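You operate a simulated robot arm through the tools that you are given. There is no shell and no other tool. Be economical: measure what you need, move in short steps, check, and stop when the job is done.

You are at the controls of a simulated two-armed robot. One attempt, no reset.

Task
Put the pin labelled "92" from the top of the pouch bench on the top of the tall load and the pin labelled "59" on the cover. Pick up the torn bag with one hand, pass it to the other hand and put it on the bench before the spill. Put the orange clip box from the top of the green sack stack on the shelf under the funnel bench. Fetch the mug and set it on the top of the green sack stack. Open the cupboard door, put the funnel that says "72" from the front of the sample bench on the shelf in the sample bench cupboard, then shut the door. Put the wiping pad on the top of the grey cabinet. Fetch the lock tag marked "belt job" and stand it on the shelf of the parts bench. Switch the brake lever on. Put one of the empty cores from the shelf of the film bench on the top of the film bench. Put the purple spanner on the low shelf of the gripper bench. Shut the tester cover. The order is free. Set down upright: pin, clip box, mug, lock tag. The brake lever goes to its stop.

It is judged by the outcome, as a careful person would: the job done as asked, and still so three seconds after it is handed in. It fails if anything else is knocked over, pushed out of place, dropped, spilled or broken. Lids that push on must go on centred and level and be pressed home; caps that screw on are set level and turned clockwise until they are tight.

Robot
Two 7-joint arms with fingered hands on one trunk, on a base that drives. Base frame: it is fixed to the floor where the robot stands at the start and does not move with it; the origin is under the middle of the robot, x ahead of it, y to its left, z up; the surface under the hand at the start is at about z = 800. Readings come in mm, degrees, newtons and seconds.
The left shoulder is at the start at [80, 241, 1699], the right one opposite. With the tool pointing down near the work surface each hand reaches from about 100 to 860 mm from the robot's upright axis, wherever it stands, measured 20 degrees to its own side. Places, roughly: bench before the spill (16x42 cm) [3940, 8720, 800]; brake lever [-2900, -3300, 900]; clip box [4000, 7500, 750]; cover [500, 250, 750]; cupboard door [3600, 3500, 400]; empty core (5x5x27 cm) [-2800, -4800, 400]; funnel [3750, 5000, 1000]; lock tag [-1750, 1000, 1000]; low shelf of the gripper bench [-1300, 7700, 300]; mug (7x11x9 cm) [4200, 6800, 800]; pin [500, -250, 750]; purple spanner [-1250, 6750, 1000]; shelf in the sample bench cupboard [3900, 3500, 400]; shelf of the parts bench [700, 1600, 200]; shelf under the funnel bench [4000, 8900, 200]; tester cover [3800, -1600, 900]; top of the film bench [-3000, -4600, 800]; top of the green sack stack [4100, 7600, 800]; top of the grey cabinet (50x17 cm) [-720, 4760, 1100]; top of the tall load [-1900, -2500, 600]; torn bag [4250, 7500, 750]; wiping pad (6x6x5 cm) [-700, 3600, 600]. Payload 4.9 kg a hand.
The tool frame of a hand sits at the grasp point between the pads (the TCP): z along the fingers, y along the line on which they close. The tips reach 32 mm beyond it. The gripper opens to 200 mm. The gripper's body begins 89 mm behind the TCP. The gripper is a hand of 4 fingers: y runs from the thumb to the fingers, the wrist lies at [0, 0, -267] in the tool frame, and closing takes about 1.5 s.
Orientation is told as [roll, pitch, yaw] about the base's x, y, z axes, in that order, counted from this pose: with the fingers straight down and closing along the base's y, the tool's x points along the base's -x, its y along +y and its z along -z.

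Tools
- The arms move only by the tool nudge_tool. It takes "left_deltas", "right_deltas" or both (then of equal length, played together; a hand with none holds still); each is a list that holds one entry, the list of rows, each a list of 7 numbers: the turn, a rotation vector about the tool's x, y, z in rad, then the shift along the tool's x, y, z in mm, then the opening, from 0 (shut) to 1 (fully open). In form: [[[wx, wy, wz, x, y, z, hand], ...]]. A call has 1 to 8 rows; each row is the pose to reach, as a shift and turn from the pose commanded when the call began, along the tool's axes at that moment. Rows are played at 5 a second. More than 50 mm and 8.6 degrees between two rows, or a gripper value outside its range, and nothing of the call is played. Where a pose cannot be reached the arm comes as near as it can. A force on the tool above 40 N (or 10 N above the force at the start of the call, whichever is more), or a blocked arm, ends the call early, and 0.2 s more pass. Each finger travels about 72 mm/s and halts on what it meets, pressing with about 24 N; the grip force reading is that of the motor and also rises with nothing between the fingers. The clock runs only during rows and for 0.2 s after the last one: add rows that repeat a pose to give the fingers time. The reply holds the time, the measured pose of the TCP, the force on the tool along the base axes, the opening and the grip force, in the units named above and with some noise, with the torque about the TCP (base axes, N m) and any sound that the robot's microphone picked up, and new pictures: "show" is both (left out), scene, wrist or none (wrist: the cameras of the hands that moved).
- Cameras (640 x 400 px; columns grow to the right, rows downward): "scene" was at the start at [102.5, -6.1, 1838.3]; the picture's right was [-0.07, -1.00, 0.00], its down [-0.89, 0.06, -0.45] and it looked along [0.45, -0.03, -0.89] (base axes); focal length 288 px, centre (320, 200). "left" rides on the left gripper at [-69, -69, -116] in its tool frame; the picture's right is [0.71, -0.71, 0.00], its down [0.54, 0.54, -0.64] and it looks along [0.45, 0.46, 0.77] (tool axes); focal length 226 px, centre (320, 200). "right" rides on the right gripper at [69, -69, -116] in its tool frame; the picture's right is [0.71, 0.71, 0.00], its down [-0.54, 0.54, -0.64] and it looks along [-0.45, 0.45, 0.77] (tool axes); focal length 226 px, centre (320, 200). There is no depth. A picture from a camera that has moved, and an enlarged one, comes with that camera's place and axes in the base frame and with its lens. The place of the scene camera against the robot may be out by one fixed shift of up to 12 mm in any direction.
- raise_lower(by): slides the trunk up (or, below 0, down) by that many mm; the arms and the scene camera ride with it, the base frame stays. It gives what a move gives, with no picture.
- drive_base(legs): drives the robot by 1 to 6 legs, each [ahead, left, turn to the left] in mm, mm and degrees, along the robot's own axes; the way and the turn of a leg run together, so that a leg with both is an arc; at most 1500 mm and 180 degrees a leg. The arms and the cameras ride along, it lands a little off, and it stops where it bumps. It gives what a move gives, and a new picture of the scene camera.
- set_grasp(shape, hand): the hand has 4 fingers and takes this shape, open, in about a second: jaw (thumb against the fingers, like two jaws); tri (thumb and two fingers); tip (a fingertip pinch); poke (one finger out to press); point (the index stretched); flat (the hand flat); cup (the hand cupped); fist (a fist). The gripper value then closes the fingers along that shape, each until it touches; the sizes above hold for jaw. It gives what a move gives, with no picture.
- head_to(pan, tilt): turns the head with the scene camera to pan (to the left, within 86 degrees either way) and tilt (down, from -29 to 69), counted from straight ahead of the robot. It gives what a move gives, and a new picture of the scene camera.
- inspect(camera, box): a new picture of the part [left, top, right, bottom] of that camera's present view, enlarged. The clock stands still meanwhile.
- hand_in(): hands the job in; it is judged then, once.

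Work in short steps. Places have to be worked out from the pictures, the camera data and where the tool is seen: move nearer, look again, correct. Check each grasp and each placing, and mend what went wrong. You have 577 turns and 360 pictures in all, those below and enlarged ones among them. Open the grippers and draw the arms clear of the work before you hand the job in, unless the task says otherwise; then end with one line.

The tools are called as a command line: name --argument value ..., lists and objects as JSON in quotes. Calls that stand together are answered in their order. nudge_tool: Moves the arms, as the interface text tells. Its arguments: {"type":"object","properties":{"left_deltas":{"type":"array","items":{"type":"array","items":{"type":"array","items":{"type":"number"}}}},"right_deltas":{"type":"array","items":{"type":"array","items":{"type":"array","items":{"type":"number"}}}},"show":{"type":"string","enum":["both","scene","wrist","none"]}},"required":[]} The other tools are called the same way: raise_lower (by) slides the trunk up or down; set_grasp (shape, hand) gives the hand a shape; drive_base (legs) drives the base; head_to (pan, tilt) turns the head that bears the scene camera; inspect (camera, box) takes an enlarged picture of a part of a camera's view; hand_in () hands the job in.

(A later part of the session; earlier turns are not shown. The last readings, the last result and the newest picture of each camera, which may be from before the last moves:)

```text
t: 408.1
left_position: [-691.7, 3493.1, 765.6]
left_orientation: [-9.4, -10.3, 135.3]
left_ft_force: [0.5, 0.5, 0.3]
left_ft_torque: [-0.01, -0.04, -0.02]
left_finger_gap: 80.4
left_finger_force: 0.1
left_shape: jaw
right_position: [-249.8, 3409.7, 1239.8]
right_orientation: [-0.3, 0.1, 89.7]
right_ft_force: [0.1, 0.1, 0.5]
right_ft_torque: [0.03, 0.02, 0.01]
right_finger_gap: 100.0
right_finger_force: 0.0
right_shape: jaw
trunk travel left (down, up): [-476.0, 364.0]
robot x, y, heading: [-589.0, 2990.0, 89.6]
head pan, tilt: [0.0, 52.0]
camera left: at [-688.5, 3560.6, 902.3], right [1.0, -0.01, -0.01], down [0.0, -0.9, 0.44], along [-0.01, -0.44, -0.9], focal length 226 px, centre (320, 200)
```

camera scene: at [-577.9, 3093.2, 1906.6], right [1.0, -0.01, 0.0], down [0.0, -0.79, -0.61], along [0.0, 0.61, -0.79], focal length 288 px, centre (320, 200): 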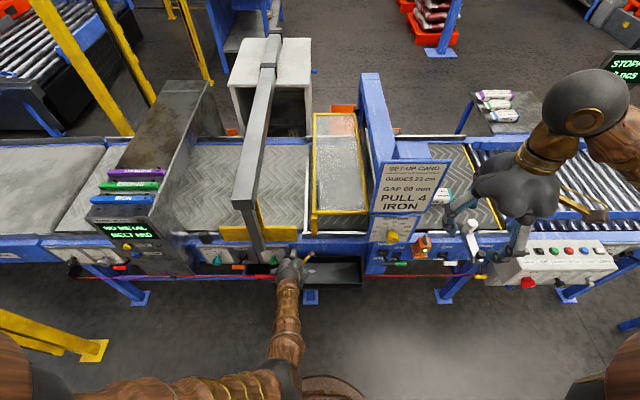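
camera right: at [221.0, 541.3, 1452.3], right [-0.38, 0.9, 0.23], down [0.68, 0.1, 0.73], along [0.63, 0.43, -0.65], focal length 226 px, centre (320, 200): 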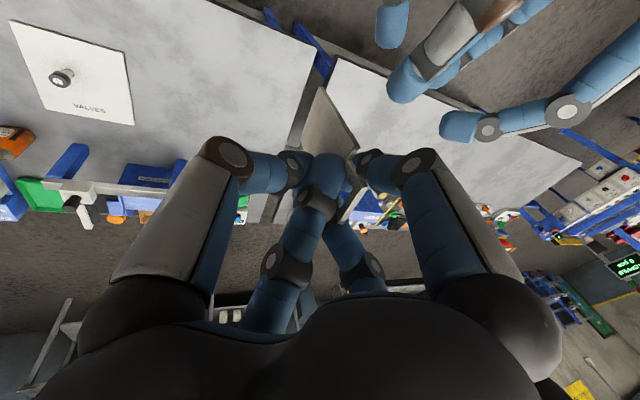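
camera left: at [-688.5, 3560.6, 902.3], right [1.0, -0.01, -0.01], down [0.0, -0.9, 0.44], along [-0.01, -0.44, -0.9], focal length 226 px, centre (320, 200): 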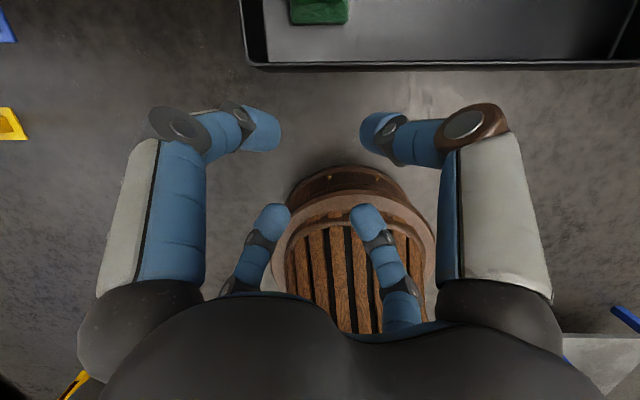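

The tray's rim front is at y≈3578, its left inner wall at x≈-742; the pad is centred at about [-690,3652]. I move the hand forward above it, then look.

nudge_tool --left_deltas '[[[0, 0, 0, -27, -29, 8, 0.4], [0, 0, 0, -54, -57, 17, 0.4], [0, 0, 0, -80, -85, 26, 0.4], [0, 0, 0, -101, -106, 36, 0.4]]]' --show "wrist"

```text
t: 409.1
left_position: [-691.6, 3642.2, 763.7]
left_orientation: [-9.3, -10.4, 135.6]
left_ft_force: [-4.3, -1.3, -0.9]
left_ft_torque: [0.11, -0.44, -0.06]
left_finger_gap: 79.8
left_finger_force: 0.1
left_shape: jaw
right_position: [-250.4, 3409.3, 1239.1]
right_orientation: [-0.3, 0.1, 89.8]
right_ft_force: [0.4, 0.8, -0.5]
right_ft_torque: [-0.03, 0.03, 0.01]
right_finger_gap: 100.1
right_finger_force: 0.1
right_shape: jaw
trunk travel left (down, up): [-476.0, 364.0]
robot x, y, heading: [-586.5, 2987.1, 89.6]
head pan, tilt: [0.0, 52.0]
camera left: at [-689.2, 3710.3, 900.4], right [1.0, 0.0, -0.02], down [0.01, -0.9, 0.44], along [-0.02, -0.44, -0.9], focal length 226 px, centre (320, 200)
```

left: 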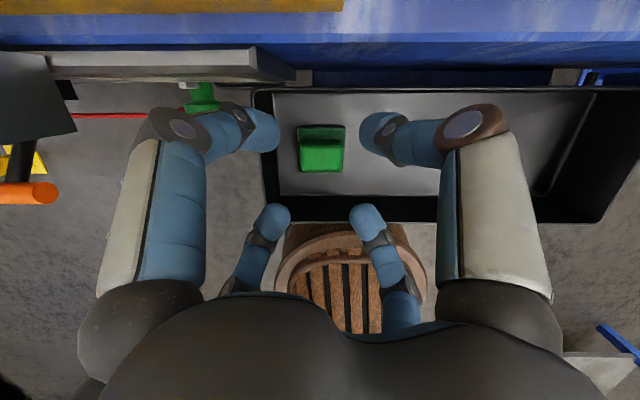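

The left knuckle may be brushing the green knob (4 N). I shift 8 mm right and 5 mm back and read the force.

nudge_tool --left_deltas '[[[0, 0, 0, 9, -2, -1, 0.38], [0, 0, 0, 9, -2, -1, 0.38]]]' --show "none"

inspect --camera "left" --box '[40, 30, 360, 230]'

```text
t: 409.7
left_position: [-679.2, 3637.7, 765.7]
left_orientation: [-9.4, -10.3, 135.4]
left_ft_force: [-0.3, 0.1, 0.1]
left_ft_torque: [0.01, 0.0, 0.0]
left_finger_gap: 76.4
left_finger_force: 0.1
left_shape: jaw
right_position: [-250.9, 3410.2, 1238.3]
right_orientation: [-0.4, 0.0, 89.7]
right_ft_force: [0.0, 0.1, -0.5]
right_ft_torque: [-0.02, -0.02, -0.01]
right_finger_gap: 99.7
right_finger_force: 0.0
right_shape: jaw
trunk travel left (down, up): [-476.0, 364.0]
robot x, y, heading: [-585.1, 2986.7, 89.8]
head pan, tilt: [0.0, 52.0]
```

```text
2.00 times, centred on (200, 130) of left
camera zoom: at [-676.3, 3706.1, 902.3], right [1.0, -0.01, -0.01], down [0.0, -0.9, 0.44], along [-0.02, -0.44, -0.9], focal length 452 px, centre (560, 340)
```

zoom: 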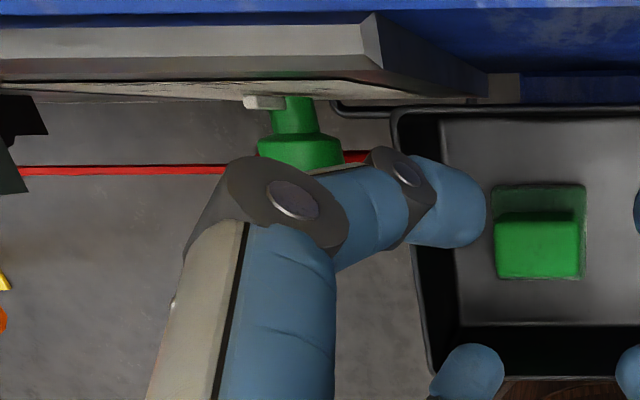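

Contact cleared. The four-finger spread is tight here, so I back up 60 mm and try the slimmer "tip" shape to see its form.

raise_lower --by 60

set_grasp --hand "left" --shape "tip"

inspect --camera "left" --box '[0, 0, 640, 400]'

```text
t: 410.7
left_position: [-680.4, 3638.3, 825.6]
left_orientation: [-9.4, -10.3, 135.3]
left_ft_force: [0.5, 0.6, 0.0]
left_ft_torque: [0.01, 0.04, -0.03]
left_finger_gap: 76.4
left_finger_force: 0.0
left_shape: jaw
right_position: [-249.1, 3409.1, 1299.3]
right_orientation: [-0.2, 0.0, 89.7]
right_ft_force: [-0.7, 0.8, -0.4]
right_ft_torque: [0.0, 0.02, -0.01]
right_finger_gap: 99.7
right_finger_force: 0.1
right_shape: jaw
trunk travel left (down, up): [-536.0, 304.0]
robot x, y, heading: [-582.2, 2990.3, 89.8]
head pan, tilt: [0.0, 52.0]
```

```text
t: 411.6
left_position: [-679.1, 3637.1, 825.8]
left_orientation: [-9.4, -10.4, 135.3]
left_ft_force: [0.3, -0.1, 0.4]
left_ft_torque: [-0.02, 0.0, 0.04]
left_finger_gap: 200.2
left_finger_force: 0.1
left_shape: tip
right_position: [-249.7, 3409.3, 1298.6]
right_orientation: [-0.3, 0.0, 89.7]
right_ft_force: [0.5, 0.4, 0.4]
right_ft_torque: [-0.01, 0.0, -0.04]
right_finger_gap: 99.7
right_finger_force: 0.0
right_shape: jaw
trunk travel left (down, up): [-536.0, 304.0]
robot x, y, heading: [-583.6, 2988.6, 89.7]
head pan, tilt: [0.0, 52.0]
```

```text
1.00 times, centred on (320, 200) of left (not enlarged: the box is as wide or as high as the picture)
camera zoom: at [-676.2, 3706.1, 962.6], right [1.0, -0.01, -0.01], down [0.0, -0.9, 0.44], along [-0.02, -0.44, -0.9], focal length 226 px, centre (320, 200)
```

zoom: 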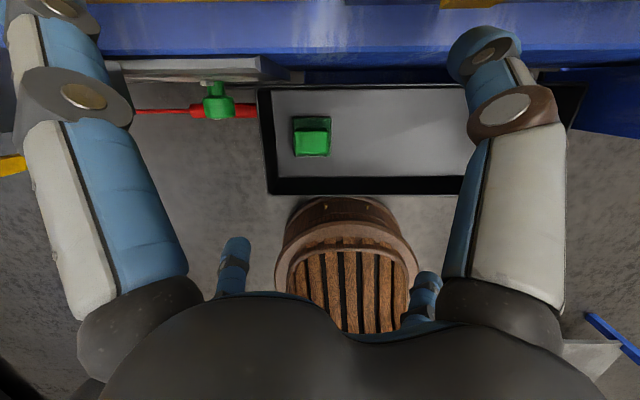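

Tip spreads too wide. Better: with the fingers closed I'll press on the pad's top and drag it right, into the roomy middle of the tray. I set jaw, close, and go down over the pad.

set_grasp --hand "left" --shape "jaw"

nudge_tool --left_deltas '[[[0, 0, 0, -5, 3, 1, 0.7], [0, 0, 0, -10, 5, 1, 0.4], [0, 0, 0, -10, 5, 1, 0.2], [0, 0, 0, -10, 5, 1, 0], [0, 0, 0, -10, 5, 1, 0], [0, 0, 0, -10, 5, 1, 0], [0, 0, 0, -10, 5, 1, 0]]]' --show "none"

raise_lower --by -130

inspect --camera "left" --box '[160, 60, 480, 260]'

```text
t: 412.5
left_position: [-678.9, 3638.5, 826.3]
left_orientation: [-9.5, -10.3, 135.4]
left_ft_force: [-1.2, -0.2, -0.5]
left_ft_torque: [0.04, -0.04, -0.01]
left_finger_gap: 200.2
left_finger_force: 0.1
left_shape: jaw
right_position: [-248.7, 3408.9, 1298.6]
right_orientation: [-0.2, 0.0, 89.7]
right_ft_force: [0.6, -0.4, -0.3]
right_ft_torque: [0.01, -0.02, -0.01]
right_finger_gap: 99.7
right_finger_force: 0.1
right_shape: jaw
trunk travel left (down, up): [-536.0, 304.0]
robot x, y, heading: [-585.3, 2986.9, 89.6]
head pan, tilt: [0.0, 52.0]
```

```text
t: 414.1
left_position: [-689.5, 3640.8, 826.3]
left_orientation: [-9.4, -10.4, 135.3]
left_ft_force: [0.5, 1.1, 1.0]
left_ft_torque: [0.01, -0.01, 0.03]
left_finger_gap: 0.0
left_finger_force: 0.0
left_shape: jaw
right_position: [-249.8, 3408.1, 1300.1]
right_orientation: [-0.2, 0.0, 89.8]
right_ft_force: [0.3, 0.6, -0.3]
right_ft_torque: [-0.01, 0.04, -0.03]
right_finger_gap: 99.5
right_finger_force: 0.1
right_shape: jaw
trunk travel left (down, up): [-536.0, 304.0]
robot x, y, heading: [-591.3, 2988.4, 89.7]
head pan, tilt: [0.0, 52.0]
```

```text
t: 415.4
left_position: [-688.8, 3644.9, 711.4]
left_orientation: [-9.8, -10.7, 135.4]
left_ft_force: [-0.6, -3.6, 10.3]
left_ft_torque: [-0.16, -0.06, -0.01]
left_finger_gap: 0.0
left_finger_force: 23.9
left_shape: jaw
right_position: [-248.5, 3407.7, 1179.2]
right_orientation: [-0.4, -0.1, 89.6]
right_ft_force: [0.6, 0.5, 0.0]
right_ft_torque: [0.0, 0.07, -0.02]
right_finger_gap: 99.8
right_finger_force: 0.0
right_shape: jaw
trunk travel left (down, up): [-416.0, 424.0]
robot x, y, heading: [-584.4, 2982.9, 89.4]
head pan, tilt: [0.0, 52.0]
stopped: the force on the tool passed its limit at 59 N (the readings are from after the stop); the commanded pose is now the measured one
```

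```text
2.00 times, centred on (320, 160) of left
camera zoom: at [-685.8, 3710.4, 848.3], right [1.0, -0.01, -0.01], down [0.0, -0.9, 0.43], along [-0.02, -0.43, -0.9], focal length 452 px, centre (320, 280)
```

zoom: 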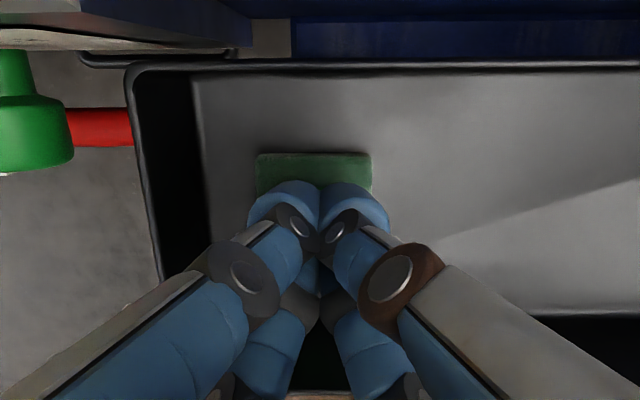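

The fingertips rest on the pad (its top is at z≈680, higher than I thought). I drag it 80 mm to the right along the tray.

nudge_tool --left_deltas '[[[0, 0, 0, 10, -10, 0, 0], [0, 0, 0, 21, -21, 0, 0], [0, 0, 0, 32, -32, 0, 0], [0, 0, 0, 43, -43, 0, 0], [0, 0, 0, 56, -56, 0, 0], [0, 0, 0, 56, -56, 0, 0]]]' --show "wrist"

```text
t: 416.8
left_position: [-609.8, 3643.3, 709.5]
left_orientation: [-9.7, -10.5, 135.4]
left_ft_force: [0.6, 0.0, 0.4]
left_ft_torque: [-0.01, 0.01, 0.02]
left_finger_gap: 0.0
left_finger_force: 23.6
left_shape: jaw
right_position: [-250.5, 3409.1, 1179.2]
right_orientation: [-0.3, 0.1, 89.8]
right_ft_force: [-0.3, -0.1, 0.6]
right_ft_torque: [-0.03, -0.02, -0.01]
right_finger_gap: 99.5
right_finger_force: 0.0
right_shape: jaw
trunk travel left (down, up): [-416.0, 424.0]
robot x, y, heading: [-583.3, 2985.9, 89.5]
head pan, tilt: [0.0, 52.0]
camera left: at [-607.5, 3711.4, 846.6], right [1.0, -0.01, -0.01], down [0.0, -0.9, 0.43], along [-0.02, -0.43, -0.9], focal length 226 px, centre (320, 200)
```

left: 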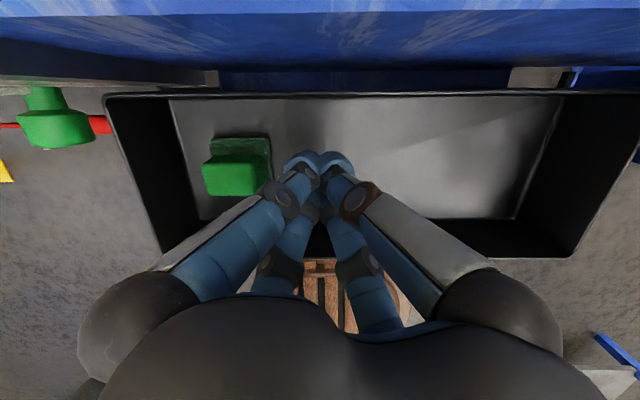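

The pad moved about 10 mm and has free space all around: centre near [-680,3653], top z 680. I rise, turn the fingers square, open, and move above it.

raise_lower --by 70

nudge_tool --left_deltas '[[[0, 0, 0.13, -12, 10, 0, 0.1], [0, 0, 0.26, -22, 19, 0, 0.2], [0, 0, 0.39, -32, 28, 0, 0.3], [0, 0, 0.52, -42, 37, 0, 0.4], [0, 0, 0.65, -50, 44, 0, 0.45], [0, 0, 0.785, -51, 45, 0, 0.47]]]' --show "wrist"

```text
t: 417.9
left_position: [-610.9, 3644.8, 779.9]
left_orientation: [-9.7, -10.7, 135.4]
left_ft_force: [0.4, -0.1, 0.2]
left_ft_torque: [-0.02, 0.01, -0.02]
left_finger_gap: 0.0
left_finger_force: 23.6
left_shape: jaw
right_position: [-250.2, 3409.3, 1248.9]
right_orientation: [-0.3, 0.1, 89.7]
right_ft_force: [-0.2, -0.5, -0.6]
right_ft_torque: [0.01, 0.02, 0.0]
right_finger_gap: 99.8
right_finger_force: 0.1
right_shape: jaw
trunk travel left (down, up): [-486.0, 354.0]
robot x, y, heading: [-585.0, 2987.5, 89.6]
head pan, tilt: [0.0, 52.0]
```

```text
t: 419.3
left_position: [-678.7, 3647.9, 781.6]
left_orientation: [0.8, -14.2, 89.2]
left_ft_force: [-0.1, 0.0, -0.3]
left_ft_torque: [-0.01, 0.01, 0.0]
left_finger_gap: 93.5
left_finger_force: 0.1
left_shape: jaw
right_position: [-249.5, 3408.3, 1249.0]
right_orientation: [-0.3, 0.0, 89.7]
right_ft_force: [1.6, 0.1, -0.7]
right_ft_torque: [0.01, 0.02, 0.03]
right_finger_gap: 99.6
right_finger_force: 0.0
right_shape: jaw
trunk travel left (down, up): [-486.0, 354.0]
robot x, y, heading: [-587.2, 2988.5, 89.5]
head pan, tilt: [0.0, 52.0]
camera left: at [-605.8, 3686.4, 910.4], right [0.7, -0.69, -0.18], down [-0.54, -0.68, 0.5], along [-0.47, -0.25, -0.85], focal length 226 px, centre (320, 200)
```

left: 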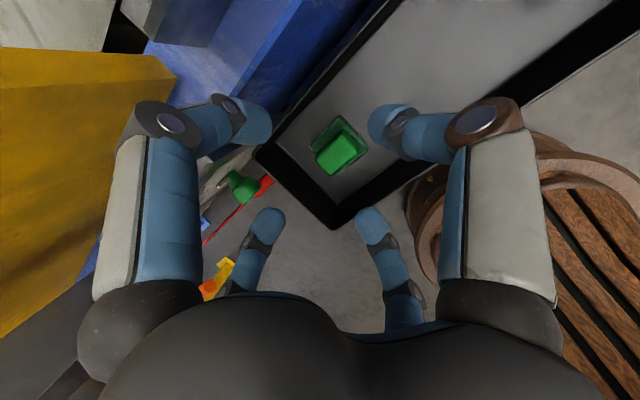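

The pad is under the hand. I shift 6 mm back and lower 92 mm, then close.

nudge_tool --left_deltas '[[[0, 0, 0, 6, 0, 1, 0.47], [0, 0, 0, 6, 0, 1, 0.47]]]' --show "none"

raise_lower --by -70

raise_lower --by -20

nudge_tool --left_deltas '[[[0, 0, 0, 0, 0, 0, 0.4], [0, 0, 0, 0, 0, 0, 0.3], [0, 0, 0, 0, 0, 0, 0.2], [0, 0, 0, 0, 0, 0, 0.1], [0, 0, 0, 0, 0, 0, 0], [0, 0, 0, 0, 0, 0, 0]]]' --show "wrist"

```text
t: 419.9
left_position: [-678.7, 3643.1, 780.2]
left_orientation: [0.8, -14.3, 89.3]
left_ft_force: [1.0, -0.3, -0.5]
left_ft_torque: [0.05, 0.0, -0.01]
left_finger_gap: 93.3
left_finger_force: 0.0
left_shape: jaw
right_position: [-250.2, 3409.4, 1248.8]
right_orientation: [-0.3, 0.0, 89.7]
right_ft_force: [-0.2, 0.5, -0.6]
right_ft_torque: [0.02, 0.02, 0.02]
right_finger_gap: 99.8
right_finger_force: 0.1
right_shape: jaw
trunk travel left (down, up): [-486.0, 354.0]
robot x, y, heading: [-585.9, 2982.3, 89.3]
head pan, tilt: [0.0, 52.0]
```

```text
t: 420.8
left_position: [-677.3, 3645.7, 720.1]
left_orientation: [0.8, -14.7, 89.2]
left_ft_force: [-0.2, 0.6, 16.0]
left_ft_torque: [-0.99, 0.03, -0.06]
left_finger_gap: 92.4
left_finger_force: 0.1
left_shape: jaw
right_position: [-248.8, 3407.0, 1185.8]
right_orientation: [-0.2, -0.1, 89.7]
right_ft_force: [0.2, -0.1, -0.6]
right_ft_torque: [-0.01, -0.01, 0.02]
right_finger_gap: 99.9
right_finger_force: 0.0
right_shape: jaw
trunk travel left (down, up): [-421.0, 419.0]
robot x, y, heading: [-586.7, 2985.7, 89.5]
head pan, tilt: [0.0, 52.0]
stopped: the force on the tool passed its limit at 50 N (the readings are from after the stop); the commanded pose is now the measured one
```

```text
t: 421.2
left_position: [-677.0, 3646.0, 720.3]
left_orientation: [0.9, -15.0, 89.3]
left_ft_force: [-1.7, -7.3, 21.2]
left_ft_torque: [-0.27, 0.02, -0.09]
left_finger_gap: 92.4
left_finger_force: 0.0
left_shape: jaw
right_position: [-249.6, 3409.0, 1181.7]
right_orientation: [-0.2, -0.1, 89.8]
right_ft_force: [-1.3, 0.4, 0.2]
right_ft_torque: [-0.02, -0.03, -0.01]
right_finger_gap: 99.4
right_finger_force: 0.1
right_shape: jaw
trunk travel left (down, up): [-418.0, 422.0]
robot x, y, heading: [-583.1, 2985.1, 89.8]
head pan, tilt: [0.0, 52.0]
stopped: the force on the tool passed its limit at 51 N (the readings are from after the stop); the commanded pose is now the measured one
```

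```text
t: 422.6
left_position: [-677.9, 3646.6, 718.8]
left_orientation: [0.8, -14.8, 89.4]
left_ft_force: [0.4, 0.0, 0.4]
left_ft_torque: [-0.02, 0.0, 0.03]
left_finger_gap: 0.1
left_finger_force: 24.0
left_shape: jaw
right_position: [-249.8, 3409.3, 1181.8]
right_orientation: [-0.3, 0.0, 89.7]
right_ft_force: [0.0, 0.0, 0.6]
right_ft_torque: [0.04, 0.0, -0.01]
right_finger_gap: 99.5
right_finger_force: 0.0
right_shape: jaw
trunk travel left (down, up): [-418.0, 422.0]
robot x, y, heading: [-587.5, 2987.6, 89.6]
head pan, tilt: [0.0, 52.0]
camera left: at [-605.4, 3684.2, 847.1], right [0.7, -0.69, -0.19], down [-0.54, -0.68, 0.49], along [-0.47, -0.24, -0.85], focal length 226 px, centre (320, 200)
```

left: 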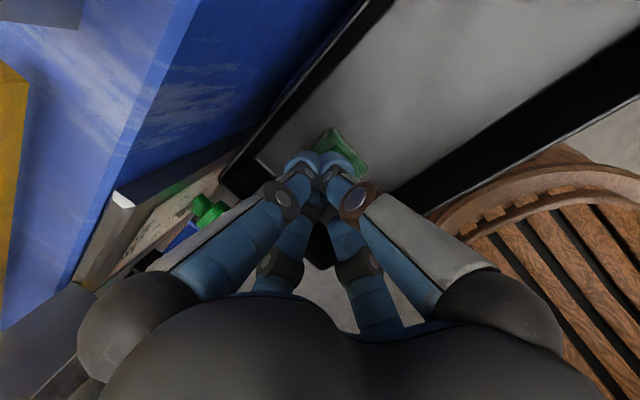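

The rear finger caught the front rim. I rise, go back to the diagonal finger setting, which fits inside the walls, and try again.

raise_lower --by 55

nudge_tool --left_deltas '[[[0, 0, -0.13, 0, 0, 0, 0.1], [0, 0, -0.26, 0, 0, 0, 0.2], [0, 0, -0.39, 0, 0, 0, 0.3], [0, 0, -0.52, 0, 0, 0, 0.4], [0, 0, -0.65, 0, 0, 0, 0.45], [0, 0, -0.785, 0, 0, 0, 0.47], [0, 0, -0.785, 0, 0, 0, 0.47]]]' --show "wrist"

```text
t: 423.5
left_position: [-676.1, 3647.1, 773.1]
left_orientation: [0.8, -14.8, 89.4]
left_ft_force: [0.0, 0.8, -0.2]
left_ft_torque: [-0.03, 0.01, 0.02]
left_finger_gap: 0.0
left_finger_force: 23.9
left_shape: jaw
right_position: [-249.5, 3409.2, 1235.9]
right_orientation: [-0.3, -0.1, 89.7]
right_ft_force: [0.6, 0.0, -0.1]
right_ft_torque: [-0.01, 0.0, 0.02]
right_finger_gap: 99.7
right_finger_force: 0.0
right_shape: jaw
trunk travel left (down, up): [-473.0, 367.0]
robot x, y, heading: [-587.7, 2987.3, 89.5]
head pan, tilt: [0.0, 52.0]
```

```text
t: 425.1
left_position: [-677.0, 3647.5, 773.1]
left_orientation: [-10.0, -11.0, 135.5]
left_ft_force: [0.1, -0.4, -0.1]
left_ft_torque: [-0.03, -0.03, -0.01]
left_finger_gap: 93.5
left_finger_force: 0.0
left_shape: jaw
right_position: [-249.0, 3410.0, 1236.7]
right_orientation: [-0.3, 0.0, 89.7]
right_ft_force: [-0.1, 0.0, -0.3]
right_ft_torque: [0.0, 0.0, 0.01]
right_finger_gap: 99.8
right_finger_force: 0.0
right_shape: jaw
trunk travel left (down, up): [-473.0, 367.0]
robot x, y, heading: [-585.0, 2983.0, 89.6]
head pan, tilt: [0.0, 52.0]
camera left: at [-674.0, 3712.4, 910.2], right [1.0, -0.01, -0.01], down [0.0, -0.9, 0.43], along [-0.01, -0.43, -0.9], focal length 226 px, centre (320, 200)
```

left: 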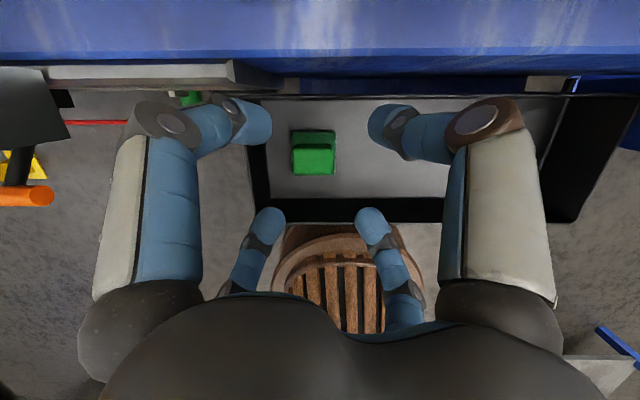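

Diagonal spread fits inside the tray. I shift 7 mm left and lower to z≈690.

nudge_tool --left_deltas '[[[0, 0, 0, -2, 7, 0, 0.47], [0, 0, 0, -2, 7, 0, 0.47]]]' --show "none"

raise_lower --by -55

raise_lower --by -28

```text
t: 425.7
left_position: [-683.8, 3643.6, 772.3]
left_orientation: [-9.9, -11.0, 135.5]
left_ft_force: [0.6, -0.5, 0.6]
left_ft_torque: [0.04, 0.02, -0.02]
left_finger_gap: 93.6
left_finger_force: 0.1
left_shape: jaw
right_position: [-249.8, 3409.4, 1236.3]
right_orientation: [-0.3, 0.0, 89.7]
right_ft_force: [0.1, -0.3, -0.1]
right_ft_torque: [0.01, 0.02, 0.0]
right_finger_gap: 99.9
right_finger_force: 0.0
right_shape: jaw
trunk travel left (down, up): [-473.0, 367.0]
robot x, y, heading: [-583.3, 2986.1, 89.3]
head pan, tilt: [0.0, 52.0]
```

```text
t: 426.7
left_position: [-682.4, 3643.6, 716.5]
left_orientation: [-10.0, -11.0, 135.3]
left_ft_force: [-0.2, -0.5, 0.4]
left_ft_torque: [0.0, 0.01, 0.03]
left_finger_gap: 93.6
left_finger_force: 0.1
left_shape: jaw
right_position: [-249.4, 3408.8, 1181.6]
right_orientation: [-0.3, 0.0, 89.7]
right_ft_force: [0.2, -0.2, 0.4]
right_ft_torque: [0.0, 0.0, 0.02]
right_finger_gap: 99.8
right_finger_force: 0.1
right_shape: jaw
trunk travel left (down, up): [-418.0, 422.0]
robot x, y, heading: [-586.5, 2984.5, 89.6]
head pan, tilt: [0.0, 52.0]
```

```text
t: 427.4
left_position: [-681.8, 3645.3, 690.2]
left_orientation: [-10.1, -11.0, 135.5]
left_ft_force: [2.9, 14.9, 8.3]
left_ft_torque: [-0.58, 0.16, 0.38]
left_finger_gap: 91.5
left_finger_force: 0.0
left_shape: jaw
right_position: [-249.4, 3411.2, 1153.5]
right_orientation: [-0.3, 0.0, 89.8]
right_ft_force: [0.3, -0.3, -0.2]
right_ft_torque: [0.05, -0.03, 0.02]
right_finger_gap: 99.9
right_finger_force: 0.0
right_shape: jaw
trunk travel left (down, up): [-390.0, 450.0]
robot x, y, heading: [-585.0, 2985.1, 89.7]
head pan, tilt: [0.0, 52.0]
```

At z 690 with light rubbing on the front wall. I close on the pad.

nudge_tool --left_deltas '[[[0, 0, 0, 0, 0, 0, 0.38], [0, 0, 0, 0, 0, 0, 0.3], [0, 0, 0, 0, 0, 0, 0.2], [0, 0, 0, 0, 0, 0, 0.1], [0, 0, 0, 0, 0, 0, 0], [0, 0, 0, 0, 0, 0, 0]]]' --show "wrist"

```text
t: 428.8
left_position: [-683.6, 3642.9, 688.6]
left_orientation: [-10.1, -10.9, 135.3]
left_ft_force: [-0.4, -0.4, 1.4]
left_ft_torque: [-0.13, -0.09, -0.01]
left_finger_gap: 39.3
left_finger_force: 24.1
left_shape: jaw
right_position: [-250.9, 3409.8, 1153.9]
right_orientation: [-0.2, 0.0, 89.7]
right_ft_force: [-0.4, -0.1, -0.9]
right_ft_torque: [0.04, -0.03, 0.01]
right_finger_gap: 99.9
right_finger_force: 0.1
right_shape: jaw
trunk travel left (down, up): [-390.0, 450.0]
robot x, y, heading: [-585.9, 2985.7, 89.7]
head pan, tilt: [0.0, 52.0]
camera left: at [-680.4, 3708.7, 826.6], right [1.0, -0.01, -0.01], down [0.0, -0.9, 0.43], along [-0.02, -0.43, -0.9], focal length 226 px, centre (320, 200)
```

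left: 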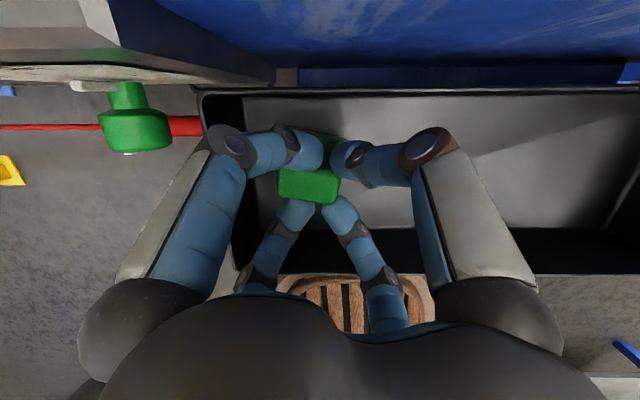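

The pad's block is gripped (39 mm, 24 N). I lift it 150 mm straight out of the tray and check.

raise_lower --by 160

inspect --camera "left" --box '[160, 60, 480, 300]'

```text
t: 430.6
left_position: [-684.9, 3643.1, 848.0]
left_orientation: [-10.0, -11.0, 135.4]
left_ft_force: [-0.7, -0.3, -1.5]
left_ft_torque: [0.01, 0.01, 0.0]
left_finger_gap: 39.2
left_finger_force: 24.4
left_shape: jaw
right_position: [-249.9, 3409.9, 1313.7]
right_orientation: [-0.4, 0.1, 89.7]
right_ft_force: [0.0, 0.1, 0.5]
right_ft_torque: [-0.02, 0.02, 0.0]
right_finger_gap: 99.5
right_finger_force: 0.0
right_shape: jaw
trunk travel left (down, up): [-550.0, 290.0]
robot x, y, heading: [-586.0, 2988.4, 89.6]
head pan, tilt: [0.0, 52.0]
```

```text
1.67 times, centred on (320, 180) of left
camera zoom: at [-680.5, 3708.9, 986.3], right [1.0, -0.01, -0.01], down [0.0, -0.9, 0.43], along [-0.02, -0.43, -0.9], focal length 377 px, centre (320, 233)
```

zoom: 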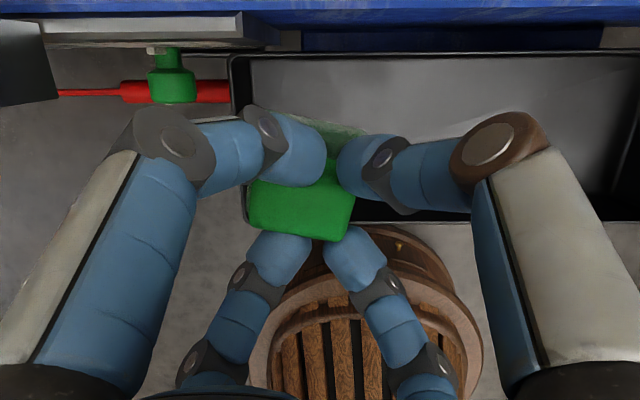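

The wiping pad is out. I raise it high, back off 250 mm, and look right to plan the way round the conveyor to the grey cabinet behind it.

raise_lower --by 280

drive_base --legs '[[-250, 0, 0]]'

head_to --pan -55 --tilt 22

```text
t: 433.5
left_position: [-683.2, 3643.7, 1129.7]
left_orientation: [-10.0, -11.0, 135.4]
left_ft_force: [0.0, -0.6, -0.6]
left_ft_torque: [-0.01, -0.02, -0.04]
left_finger_gap: 39.3
left_finger_force: 24.1
left_shape: jaw
right_position: [-249.2, 3410.6, 1594.0]
right_orientation: [-0.2, 0.0, 89.5]
right_ft_force: [-0.5, 0.2, 0.3]
right_ft_torque: [-0.02, 0.01, 0.03]
right_finger_gap: 100.0
right_finger_force: 0.0
right_shape: jaw
trunk travel left (down, up): [-830.0, 10.0]
robot x, y, heading: [-586.9, 2989.4, 89.7]
head pan, tilt: [0.0, 52.0]
```

```text
t: 435.3
left_position: [-686.1, 3398.6, 1125.4]
left_orientation: [-9.8, -10.8, 135.5]
left_ft_force: [0.4, -0.1, -1.2]
left_ft_torque: [-0.04, -0.01, -0.01]
left_finger_gap: 39.3
left_finger_force: 24.0
left_shape: jaw
right_position: [-250.9, 3168.8, 1591.4]
right_orientation: [-0.2, 0.3, 89.9]
right_ft_force: [0.5, 0.4, 0.3]
right_ft_torque: [-0.08, 0.01, 0.06]
right_finger_gap: 99.8
right_finger_force: 0.0
right_shape: jaw
trunk travel left (down, up): [-830.0, 10.0]
robot x, y, heading: [-588.3, 2739.2, 90.0]
head pan, tilt: [0.0, 52.0]
camera scene: at [-576.9, 2852.0, 2074.4], right [1.0, 0.0, 0.0], down [0.0, -0.79, -0.61], along [0.0, 0.61, -0.79], focal length 288 px, centre (320, 200)
```

scene: 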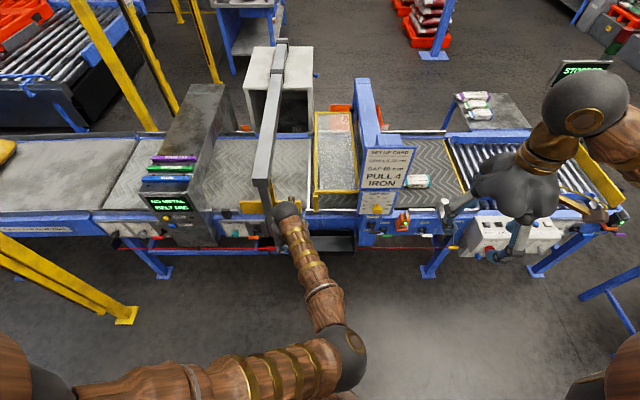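

```text
t: 436.5
left_position: [-685.9, 3394.3, 1129.3]
left_orientation: [-10.0, -11.0, 135.6]
left_ft_force: [-0.8, -0.8, -0.2]
left_ft_torque: [0.0, 0.0, -0.01]
left_finger_gap: 39.0
left_finger_force: 23.7
left_shape: jaw
right_position: [-252.8, 3161.5, 1594.4]
right_orientation: [-0.3, 0.1, 89.9]
right_ft_force: [0.5, 0.5, -0.3]
right_ft_torque: [-0.02, 0.02, -0.01]
right_finger_gap: 99.8
right_finger_force: 0.1
right_shape: jaw
trunk travel left (down, up): [-830.0, 10.0]
robot x, y, heading: [-586.1, 2739.0, 90.0]
head pan, tilt: [-55.0, 22.0]
camera scene: at [-501.3, 2819.9, 2120.0], right [0.57, -0.82, 0.0], down [-0.31, -0.21, -0.93], along [0.76, 0.53, -0.38], focal length 288 px, centre (320, 200)
```

scene: 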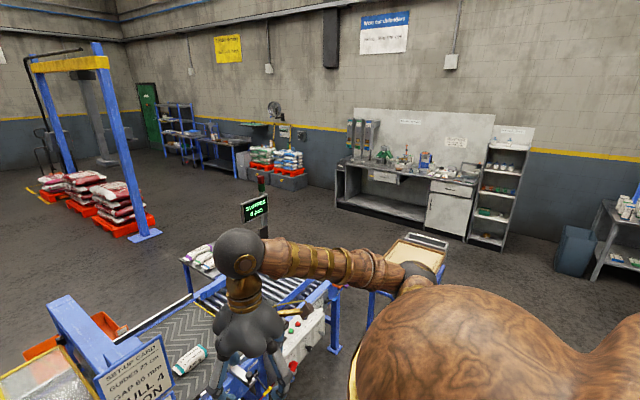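

The way leads between the parts bench and the conveyor, south of the tray table, then north. I drive the first part sideways.

drive_base --legs '[[60, -1490, 0], [-190, -700, 0], [0, -900, 0], [1400, 0, 0]]'

```text
t: 458.4
left_position: [2400.9, 4642.0, 1129.1]
left_orientation: [-10.1, -11.1, 135.9]
left_ft_force: [0.6, 0.5, -0.1]
left_ft_torque: [0.0, 0.01, 0.01]
left_finger_gap: 39.2
left_finger_force: 24.2
left_shape: jaw
right_position: [2835.2, 4410.8, 1593.1]
right_orientation: [-0.2, 0.0, 90.1]
right_ft_force: [0.0, 0.7, -0.5]
right_ft_torque: [0.0, 0.01, 0.03]
right_finger_gap: 99.9
right_finger_force: 0.1
right_shape: jaw
trunk travel left (down, up): [-830.0, 10.0]
robot x, y, heading: [2499.8, 3988.1, 90.3]
head pan, tilt: [-55.0, 22.0]
camera scene: at [2587.8, 4067.9, 2120.1], right [0.57, -0.82, 0.0], down [-0.31, -0.21, -0.93], along [0.76, 0.53, -0.37], focal length 288 px, centre (320, 200)
```

scene: 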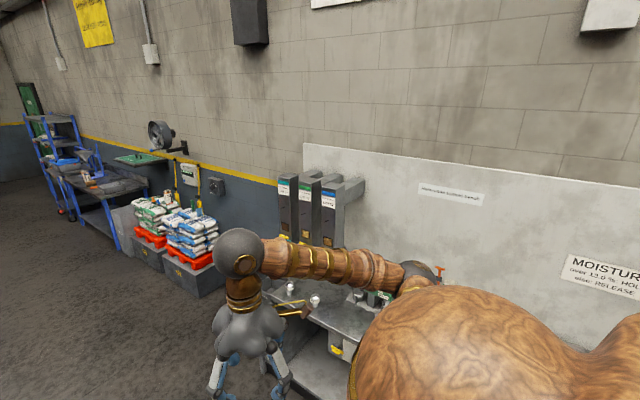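

drive_base --legs '[[1150, 900, 0], [400, 900, 0], [0, 1400, 0]]'

drive_base --legs '[[0, 0, 179]]'

head_to --pan 0 --tilt 40

```text
t: 476.9
left_position: [-808.0, 6173.3, 1129.9]
left_orientation: [-10.1, -11.0, 136.0]
left_ft_force: [0.2, 0.1, -0.5]
left_ft_torque: [0.05, 0.0, 0.01]
left_finger_gap: 39.0
left_finger_force: 24.1
left_shape: jaw
right_position: [-372.4, 5944.5, 1593.5]
right_orientation: [-0.3, 0.1, 90.2]
right_ft_force: [0.7, 0.8, -0.4]
right_ft_torque: [-0.02, -0.01, -0.04]
right_finger_gap: 99.7
right_finger_force: 0.1
right_shape: jaw
trunk travel left (down, up): [-830.0, 10.0]
robot x, y, heading: [-704.6, 5519.3, 90.2]
head pan, tilt: [-55.0, 22.0]
camera scene: at [-617.2, 5601.6, 2119.9], right [0.58, -0.82, 0.0], down [-0.31, -0.22, -0.93], along [0.76, 0.53, -0.38], focal length 288 px, centre (320, 200)
```

scene: 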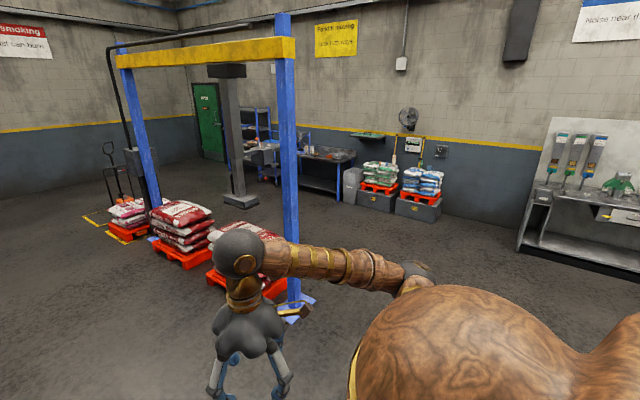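

```text
t: 482.6
left_position: [-1061.9, 4957.2, 1136.5]
left_orientation: [-11.5, -11.1, -84.4]
left_ft_force: [-7.4, 2.6, 9.0]
left_ft_torque: [-0.07, 0.28, -0.02]
left_finger_gap: 35.6
left_finger_force: 24.2
left_shape: jaw
right_position: [-1232.7, 5409.2, 1594.3]
right_orientation: [-0.2, -0.1, -129.7]
right_ft_force: [0.5, -0.1, 0.3]
right_ft_torque: [0.02, 0.01, 0.02]
right_finger_gap: 99.7
right_finger_force: 0.0
right_shape: jaw
trunk travel left (down, up): [-830.0, 10.0]
robot x, y, heading: [-702.1, 5519.1, -129.8]
head pan, tilt: [-55.0, 22.0]
stopped in leg 1: the force on the tool passed its limit at 56 N (the readings are from after the stop); the commanded pose is now the measured one
camera scene: at [-808.6, 5505.4, 2119.9], right [0.08, 1.0, 0.0], down [0.37, -0.03, -0.93], along [-0.92, 0.08, -0.38], focal length 288 px, centre (320, 200)
```

scene: 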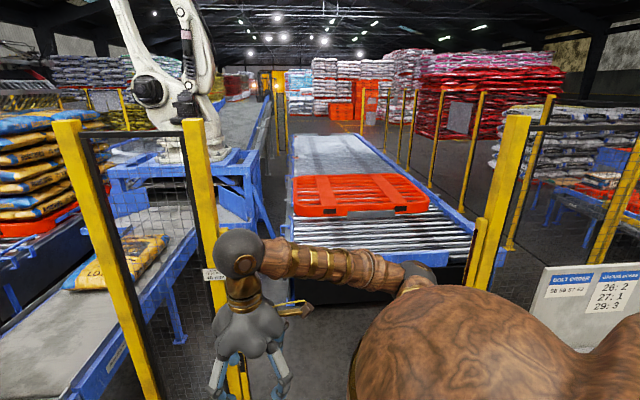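

```text
t: 483.8
left_position: [-1062.7, 4954.8, 1135.6]
left_orientation: [-11.3, -11.1, -84.3]
left_ft_force: [-17.1, -1.3, 15.7]
left_ft_torque: [-0.1, 0.6, -0.09]
left_finger_gap: 35.8
left_finger_force: 23.6
left_shape: jaw
right_position: [-1235.0, 5406.7, 1591.9]
right_orientation: [-0.1, 0.0, -129.8]
right_ft_force: [0.3, -0.5, -0.5]
right_ft_torque: [0.04, 0.01, 0.0]
right_finger_gap: 99.8
right_finger_force: 0.1
right_shape: jaw
trunk travel left (down, up): [-830.0, 10.0]
robot x, y, heading: [-700.0, 5515.4, -130.0]
head pan, tilt: [0.0, 40.0]
camera scene: at [-772.7, 5430.8, 2092.0], right [-0.77, 0.64, 0.0], down [0.41, 0.49, -0.77], along [-0.49, -0.59, -0.64], focal length 288 px, centre (320, 200)
```

scene: 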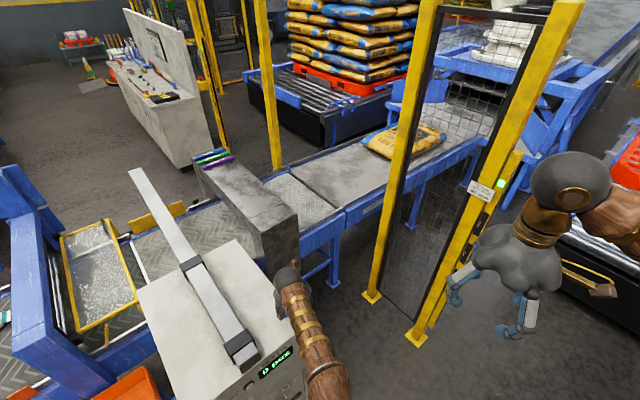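

The left hand bumped a tall grey box while turning. I turn back 12° at once and look.

drive_base --legs '[[0, 0, -12]]'

inspect --camera "left" --box '[0, 0, 640, 400]'

```text
t: 485.0
left_position: [-1166.8, 5034.8, 1133.4]
left_orientation: [-11.4, -10.7, -96.2]
left_ft_force: [0.3, -0.3, -0.4]
left_ft_torque: [0.05, 0.03, -0.02]
left_finger_gap: 34.4
left_finger_force: 24.3
left_shape: jaw
right_position: [-1243.3, 5512.1, 1593.8]
right_orientation: [-0.5, 0.1, -141.5]
right_ft_force: [-0.1, -0.4, -0.3]
right_ft_torque: [0.06, 0.03, -0.03]
right_finger_gap: 99.8
right_finger_force: 0.1
right_shape: jaw
trunk travel left (down, up): [-830.0, 10.0]
robot x, y, heading: [-704.0, 5516.2, -141.9]
head pan, tilt: [0.0, 40.0]
camera scene: at [-784.4, 5438.7, 2091.7], right [-0.62, 0.78, 0.0], down [0.5, 0.4, -0.77], along [-0.6, -0.47, -0.64], focal length 288 px, centre (320, 200)
```

scene: 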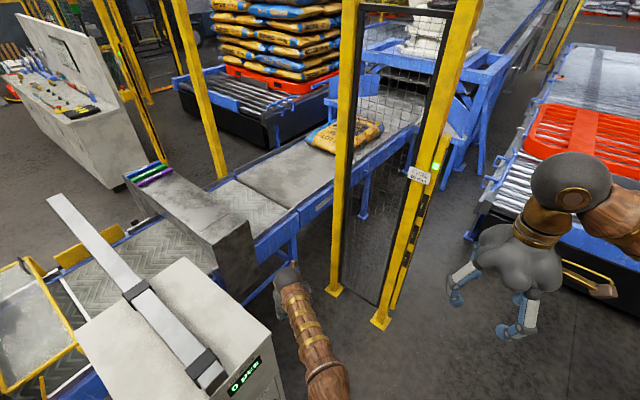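

```text
1.00 times, centred on (320, 200) of left (not enlarged: the box is as wide or as high as the picture)
camera zoom: at [-1215.6, 4997.7, 1271.9], right [-0.61, 0.79, 0.0], down [0.72, 0.56, 0.41], along [0.32, 0.26, -0.91], focal length 226 px, centre (320, 200)
```

zoom: 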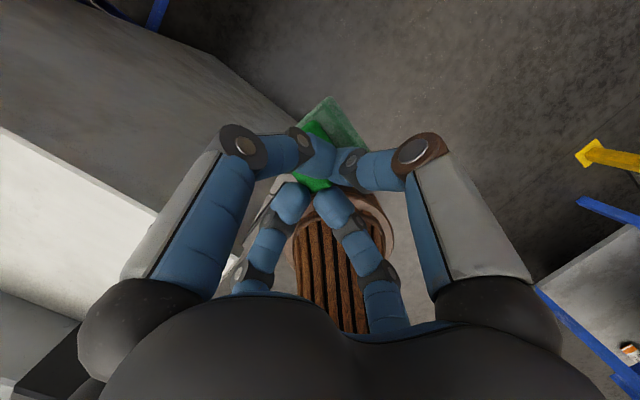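

The pad is still held. The cabinet's free top strip lies at x -820…-640, y 4470…5030 beside a grey bar. I raise the left hand 160 mm before turning on.

nudge_tool --left_deltas '[[[0, 0, 0, 0, 0, -40, 0], [0, 0, 0, 0, 0, -80, 0], [0, 0, 0, 0, 0, -120, 0], [0, 0, 0, 0, 0, -160, 0], [0, 0, 0, 0, 0, -190, 0]]]' --show "none"

drive_base --legs '[[0, 0, 51]]'

inspect --camera "left" --box '[0, 0, 640, 400]'

```text
t: 486.2
left_position: [-1127.9, 5072.2, 1320.0]
left_orientation: [-11.2, -11.1, -96.3]
left_ft_force: [0.4, 0.2, -0.2]
left_ft_torque: [0.0, -0.04, 0.01]
left_finger_gap: 34.6
left_finger_force: 23.8
left_shape: jaw
right_position: [-1243.3, 5519.1, 1593.7]
right_orientation: [-0.4, 0.0, -141.7]
right_ft_force: [-0.5, 0.7, -0.3]
right_ft_torque: [0.02, 0.0, 0.01]
right_finger_gap: 99.9
right_finger_force: 0.1
right_shape: jaw
trunk travel left (down, up): [-830.0, 10.0]
robot x, y, heading: [-703.6, 5518.2, -141.7]
head pan, tilt: [0.0, 40.0]
```

```text
t: 488.9
left_position: [-628.7, 4907.7, 1318.3]
left_orientation: [-11.3, -11.0, -45.8]
left_ft_force: [-0.8, 0.7, -0.5]
left_ft_torque: [-0.01, 0.02, -0.01]
left_finger_gap: 34.5
left_finger_force: 23.8
left_shape: jaw
right_position: [-1046.4, 5100.2, 1594.0]
right_orientation: [-0.4, 0.1, -91.1]
right_ft_force: [-0.5, -0.5, 0.6]
right_ft_torque: [0.02, 0.0, -0.01]
right_finger_gap: 99.7
right_finger_force: 0.0
right_shape: jaw
trunk travel left (down, up): [-830.0, 10.0]
robot x, y, heading: [-706.0, 5522.6, -91.1]
head pan, tilt: [0.0, 40.0]
camera scene: at [-699.3, 5402.3, 2091.9], right [-1.0, 0.02, 0.0], down [0.01, 0.64, -0.77], along [-0.01, -0.77, -0.64], focal length 288 px, centre (320, 200)
```

scene: 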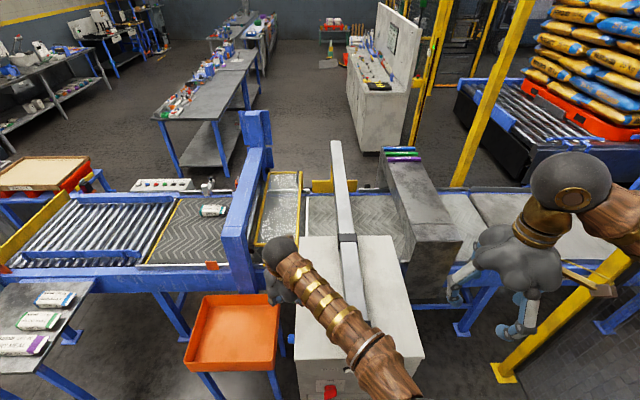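

```text
1.00 times, centred on (320, 200) of left (not enlarged: the box is as wide or as high as the picture)
camera zoom: at [-629.4, 4846.6, 1456.7], right [-1.0, 0.03, 0.0], down [0.03, 0.91, 0.41], along [0.01, 0.41, -0.91], focal length 226 px, centre (320, 200)
```

zoom: 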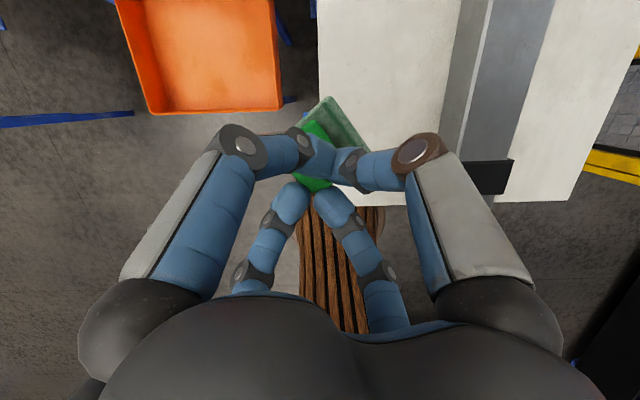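

I shift right 85 mm so that the pad is over the strip, then lower to just above the top.

drive_base --legs '[[25, -88, 0]]'

raise_lower --by -135

inspect --camera "left" --box '[160, 60, 480, 300]'

```text
t: 490.0
left_position: [-699.4, 4887.9, 1320.1]
left_orientation: [-11.8, -10.7, -45.6]
left_ft_force: [2.1, 1.3, -0.3]
left_ft_torque: [-0.03, 0.18, -0.03]
left_finger_gap: 34.5
left_finger_force: 24.1
left_shape: jaw
right_position: [-1115.5, 5083.6, 1598.2]
right_orientation: [-0.9, -0.2, -91.0]
right_ft_force: [0.9, -0.1, -0.1]
right_ft_torque: [-0.09, 0.17, -0.01]
right_finger_gap: 100.0
right_finger_force: 0.1
right_shape: jaw
trunk travel left (down, up): [-830.0, 10.0]
robot x, y, heading: [-791.8, 5492.9, -91.2]
head pan, tilt: [0.0, 40.0]
camera scene: at [-762.4, 5385.2, 2092.4], right [-1.0, 0.02, 0.01], down [0.0, 0.64, -0.77], along [-0.02, -0.77, -0.64], focal length 288 px, centre (320, 200)
```

scene: 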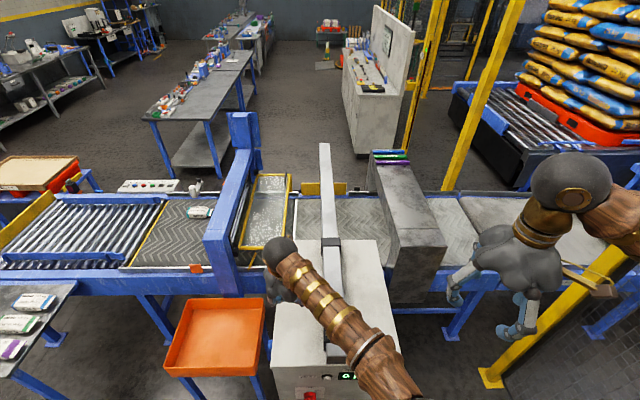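

```text
t: 491.6
left_position: [-711.7, 4883.7, 1183.1]
left_orientation: [-11.2, -11.0, -45.6]
left_ft_force: [0.0, 0.2, -0.3]
left_ft_torque: [0.02, -0.01, 0.03]
left_finger_gap: 34.3
left_finger_force: 24.2
left_shape: jaw
right_position: [-1130.6, 5076.8, 1458.1]
right_orientation: [-0.3, 0.0, -90.9]
right_ft_force: [-0.1, -0.4, 0.1]
right_ft_torque: [0.03, 0.0, -0.04]
right_finger_gap: 99.8
right_finger_force: 0.0
right_shape: jaw
trunk travel left (down, up): [-695.0, 145.0]
robot x, y, heading: [-788.2, 5492.5, -91.1]
head pan, tilt: [0.0, 40.0]
```

```text
1.67 times, centred on (320, 180) of left
camera zoom: at [-712.9, 4822.5, 1321.1], right [-1.0, 0.03, 0.0], down [0.03, 0.91, 0.41], along [0.01, 0.41, -0.91], focal length 377 px, centre (320, 233)
```

zoom: 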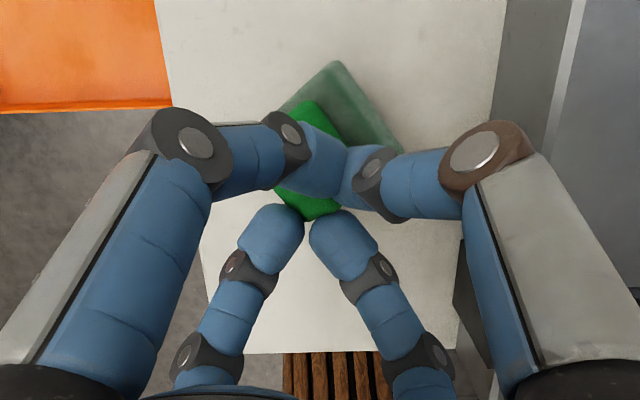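

The pad is over the strip. I lower in small steps to contact.

raise_lower --by -14

raise_lower --by -8

raise_lower --by -6

```text
t: 492.2
left_position: [-712.1, 4883.9, 1170.8]
left_orientation: [-11.4, -11.2, -45.6]
left_ft_force: [-2.0, 2.3, 23.4]
left_ft_torque: [-0.19, 0.0, 0.06]
left_finger_gap: 35.1
left_finger_force: 24.1
left_shape: jaw
right_position: [-1130.6, 5080.6, 1445.6]
right_orientation: [-0.2, -0.1, -91.0]
right_ft_force: [-0.5, -0.3, 0.4]
right_ft_torque: [0.0, 0.0, -0.01]
right_finger_gap: 99.7
right_finger_force: 0.1
right_shape: jaw
trunk travel left (down, up): [-681.0, 159.0]
robot x, y, heading: [-791.2, 5494.6, -91.2]
head pan, tilt: [0.0, 40.0]
```

```text
t: 492.6
left_position: [-714.5, 4885.1, 1170.6]
left_orientation: [-11.6, -11.3, -45.6]
left_ft_force: [-1.8, 7.5, 18.8]
left_ft_torque: [0.07, -0.11, 0.01]
left_finger_gap: 35.8
left_finger_force: 24.2
left_shape: jaw
right_position: [-1132.9, 5079.2, 1441.8]
right_orientation: [-0.3, -0.2, -91.2]
right_ft_force: [0.5, 0.2, -0.4]
right_ft_torque: [0.01, -0.02, 0.0]
right_finger_gap: 99.8
right_finger_force: 0.0
right_shape: jaw
trunk travel left (down, up): [-679.0, 161.0]
robot x, y, heading: [-790.0, 5490.7, -91.1]
head pan, tilt: [0.0, 40.0]
stopped: the force on the tool passed its limit at 45 N (the readings are from after the stop); the commanded pose is now the measured one
```

```text
t: 493.0
left_position: [-713.8, 4884.7, 1171.4]
left_orientation: [-11.8, -11.6, -45.5]
left_ft_force: [0.0, 5.8, 17.7]
left_ft_torque: [0.04, -0.22, 0.06]
left_finger_gap: 35.9
left_finger_force: 23.9
left_shape: jaw
right_position: [-1131.6, 5079.2, 1440.9]
right_orientation: [-0.3, -0.1, -91.2]
right_ft_force: [-0.6, 0.8, 0.5]
right_ft_torque: [0.02, 0.01, -0.01]
right_finger_gap: 99.7
right_finger_force: 0.0
right_shape: jaw
trunk travel left (down, up): [-676.0, 164.0]
robot x, y, heading: [-784.9, 5496.9, -91.0]
head pan, tilt: [0.0, 40.0]
stopped: the force on the tool passed its limit at 42 N (the readings are from after the stop); the commanded pose is now the measured one
```

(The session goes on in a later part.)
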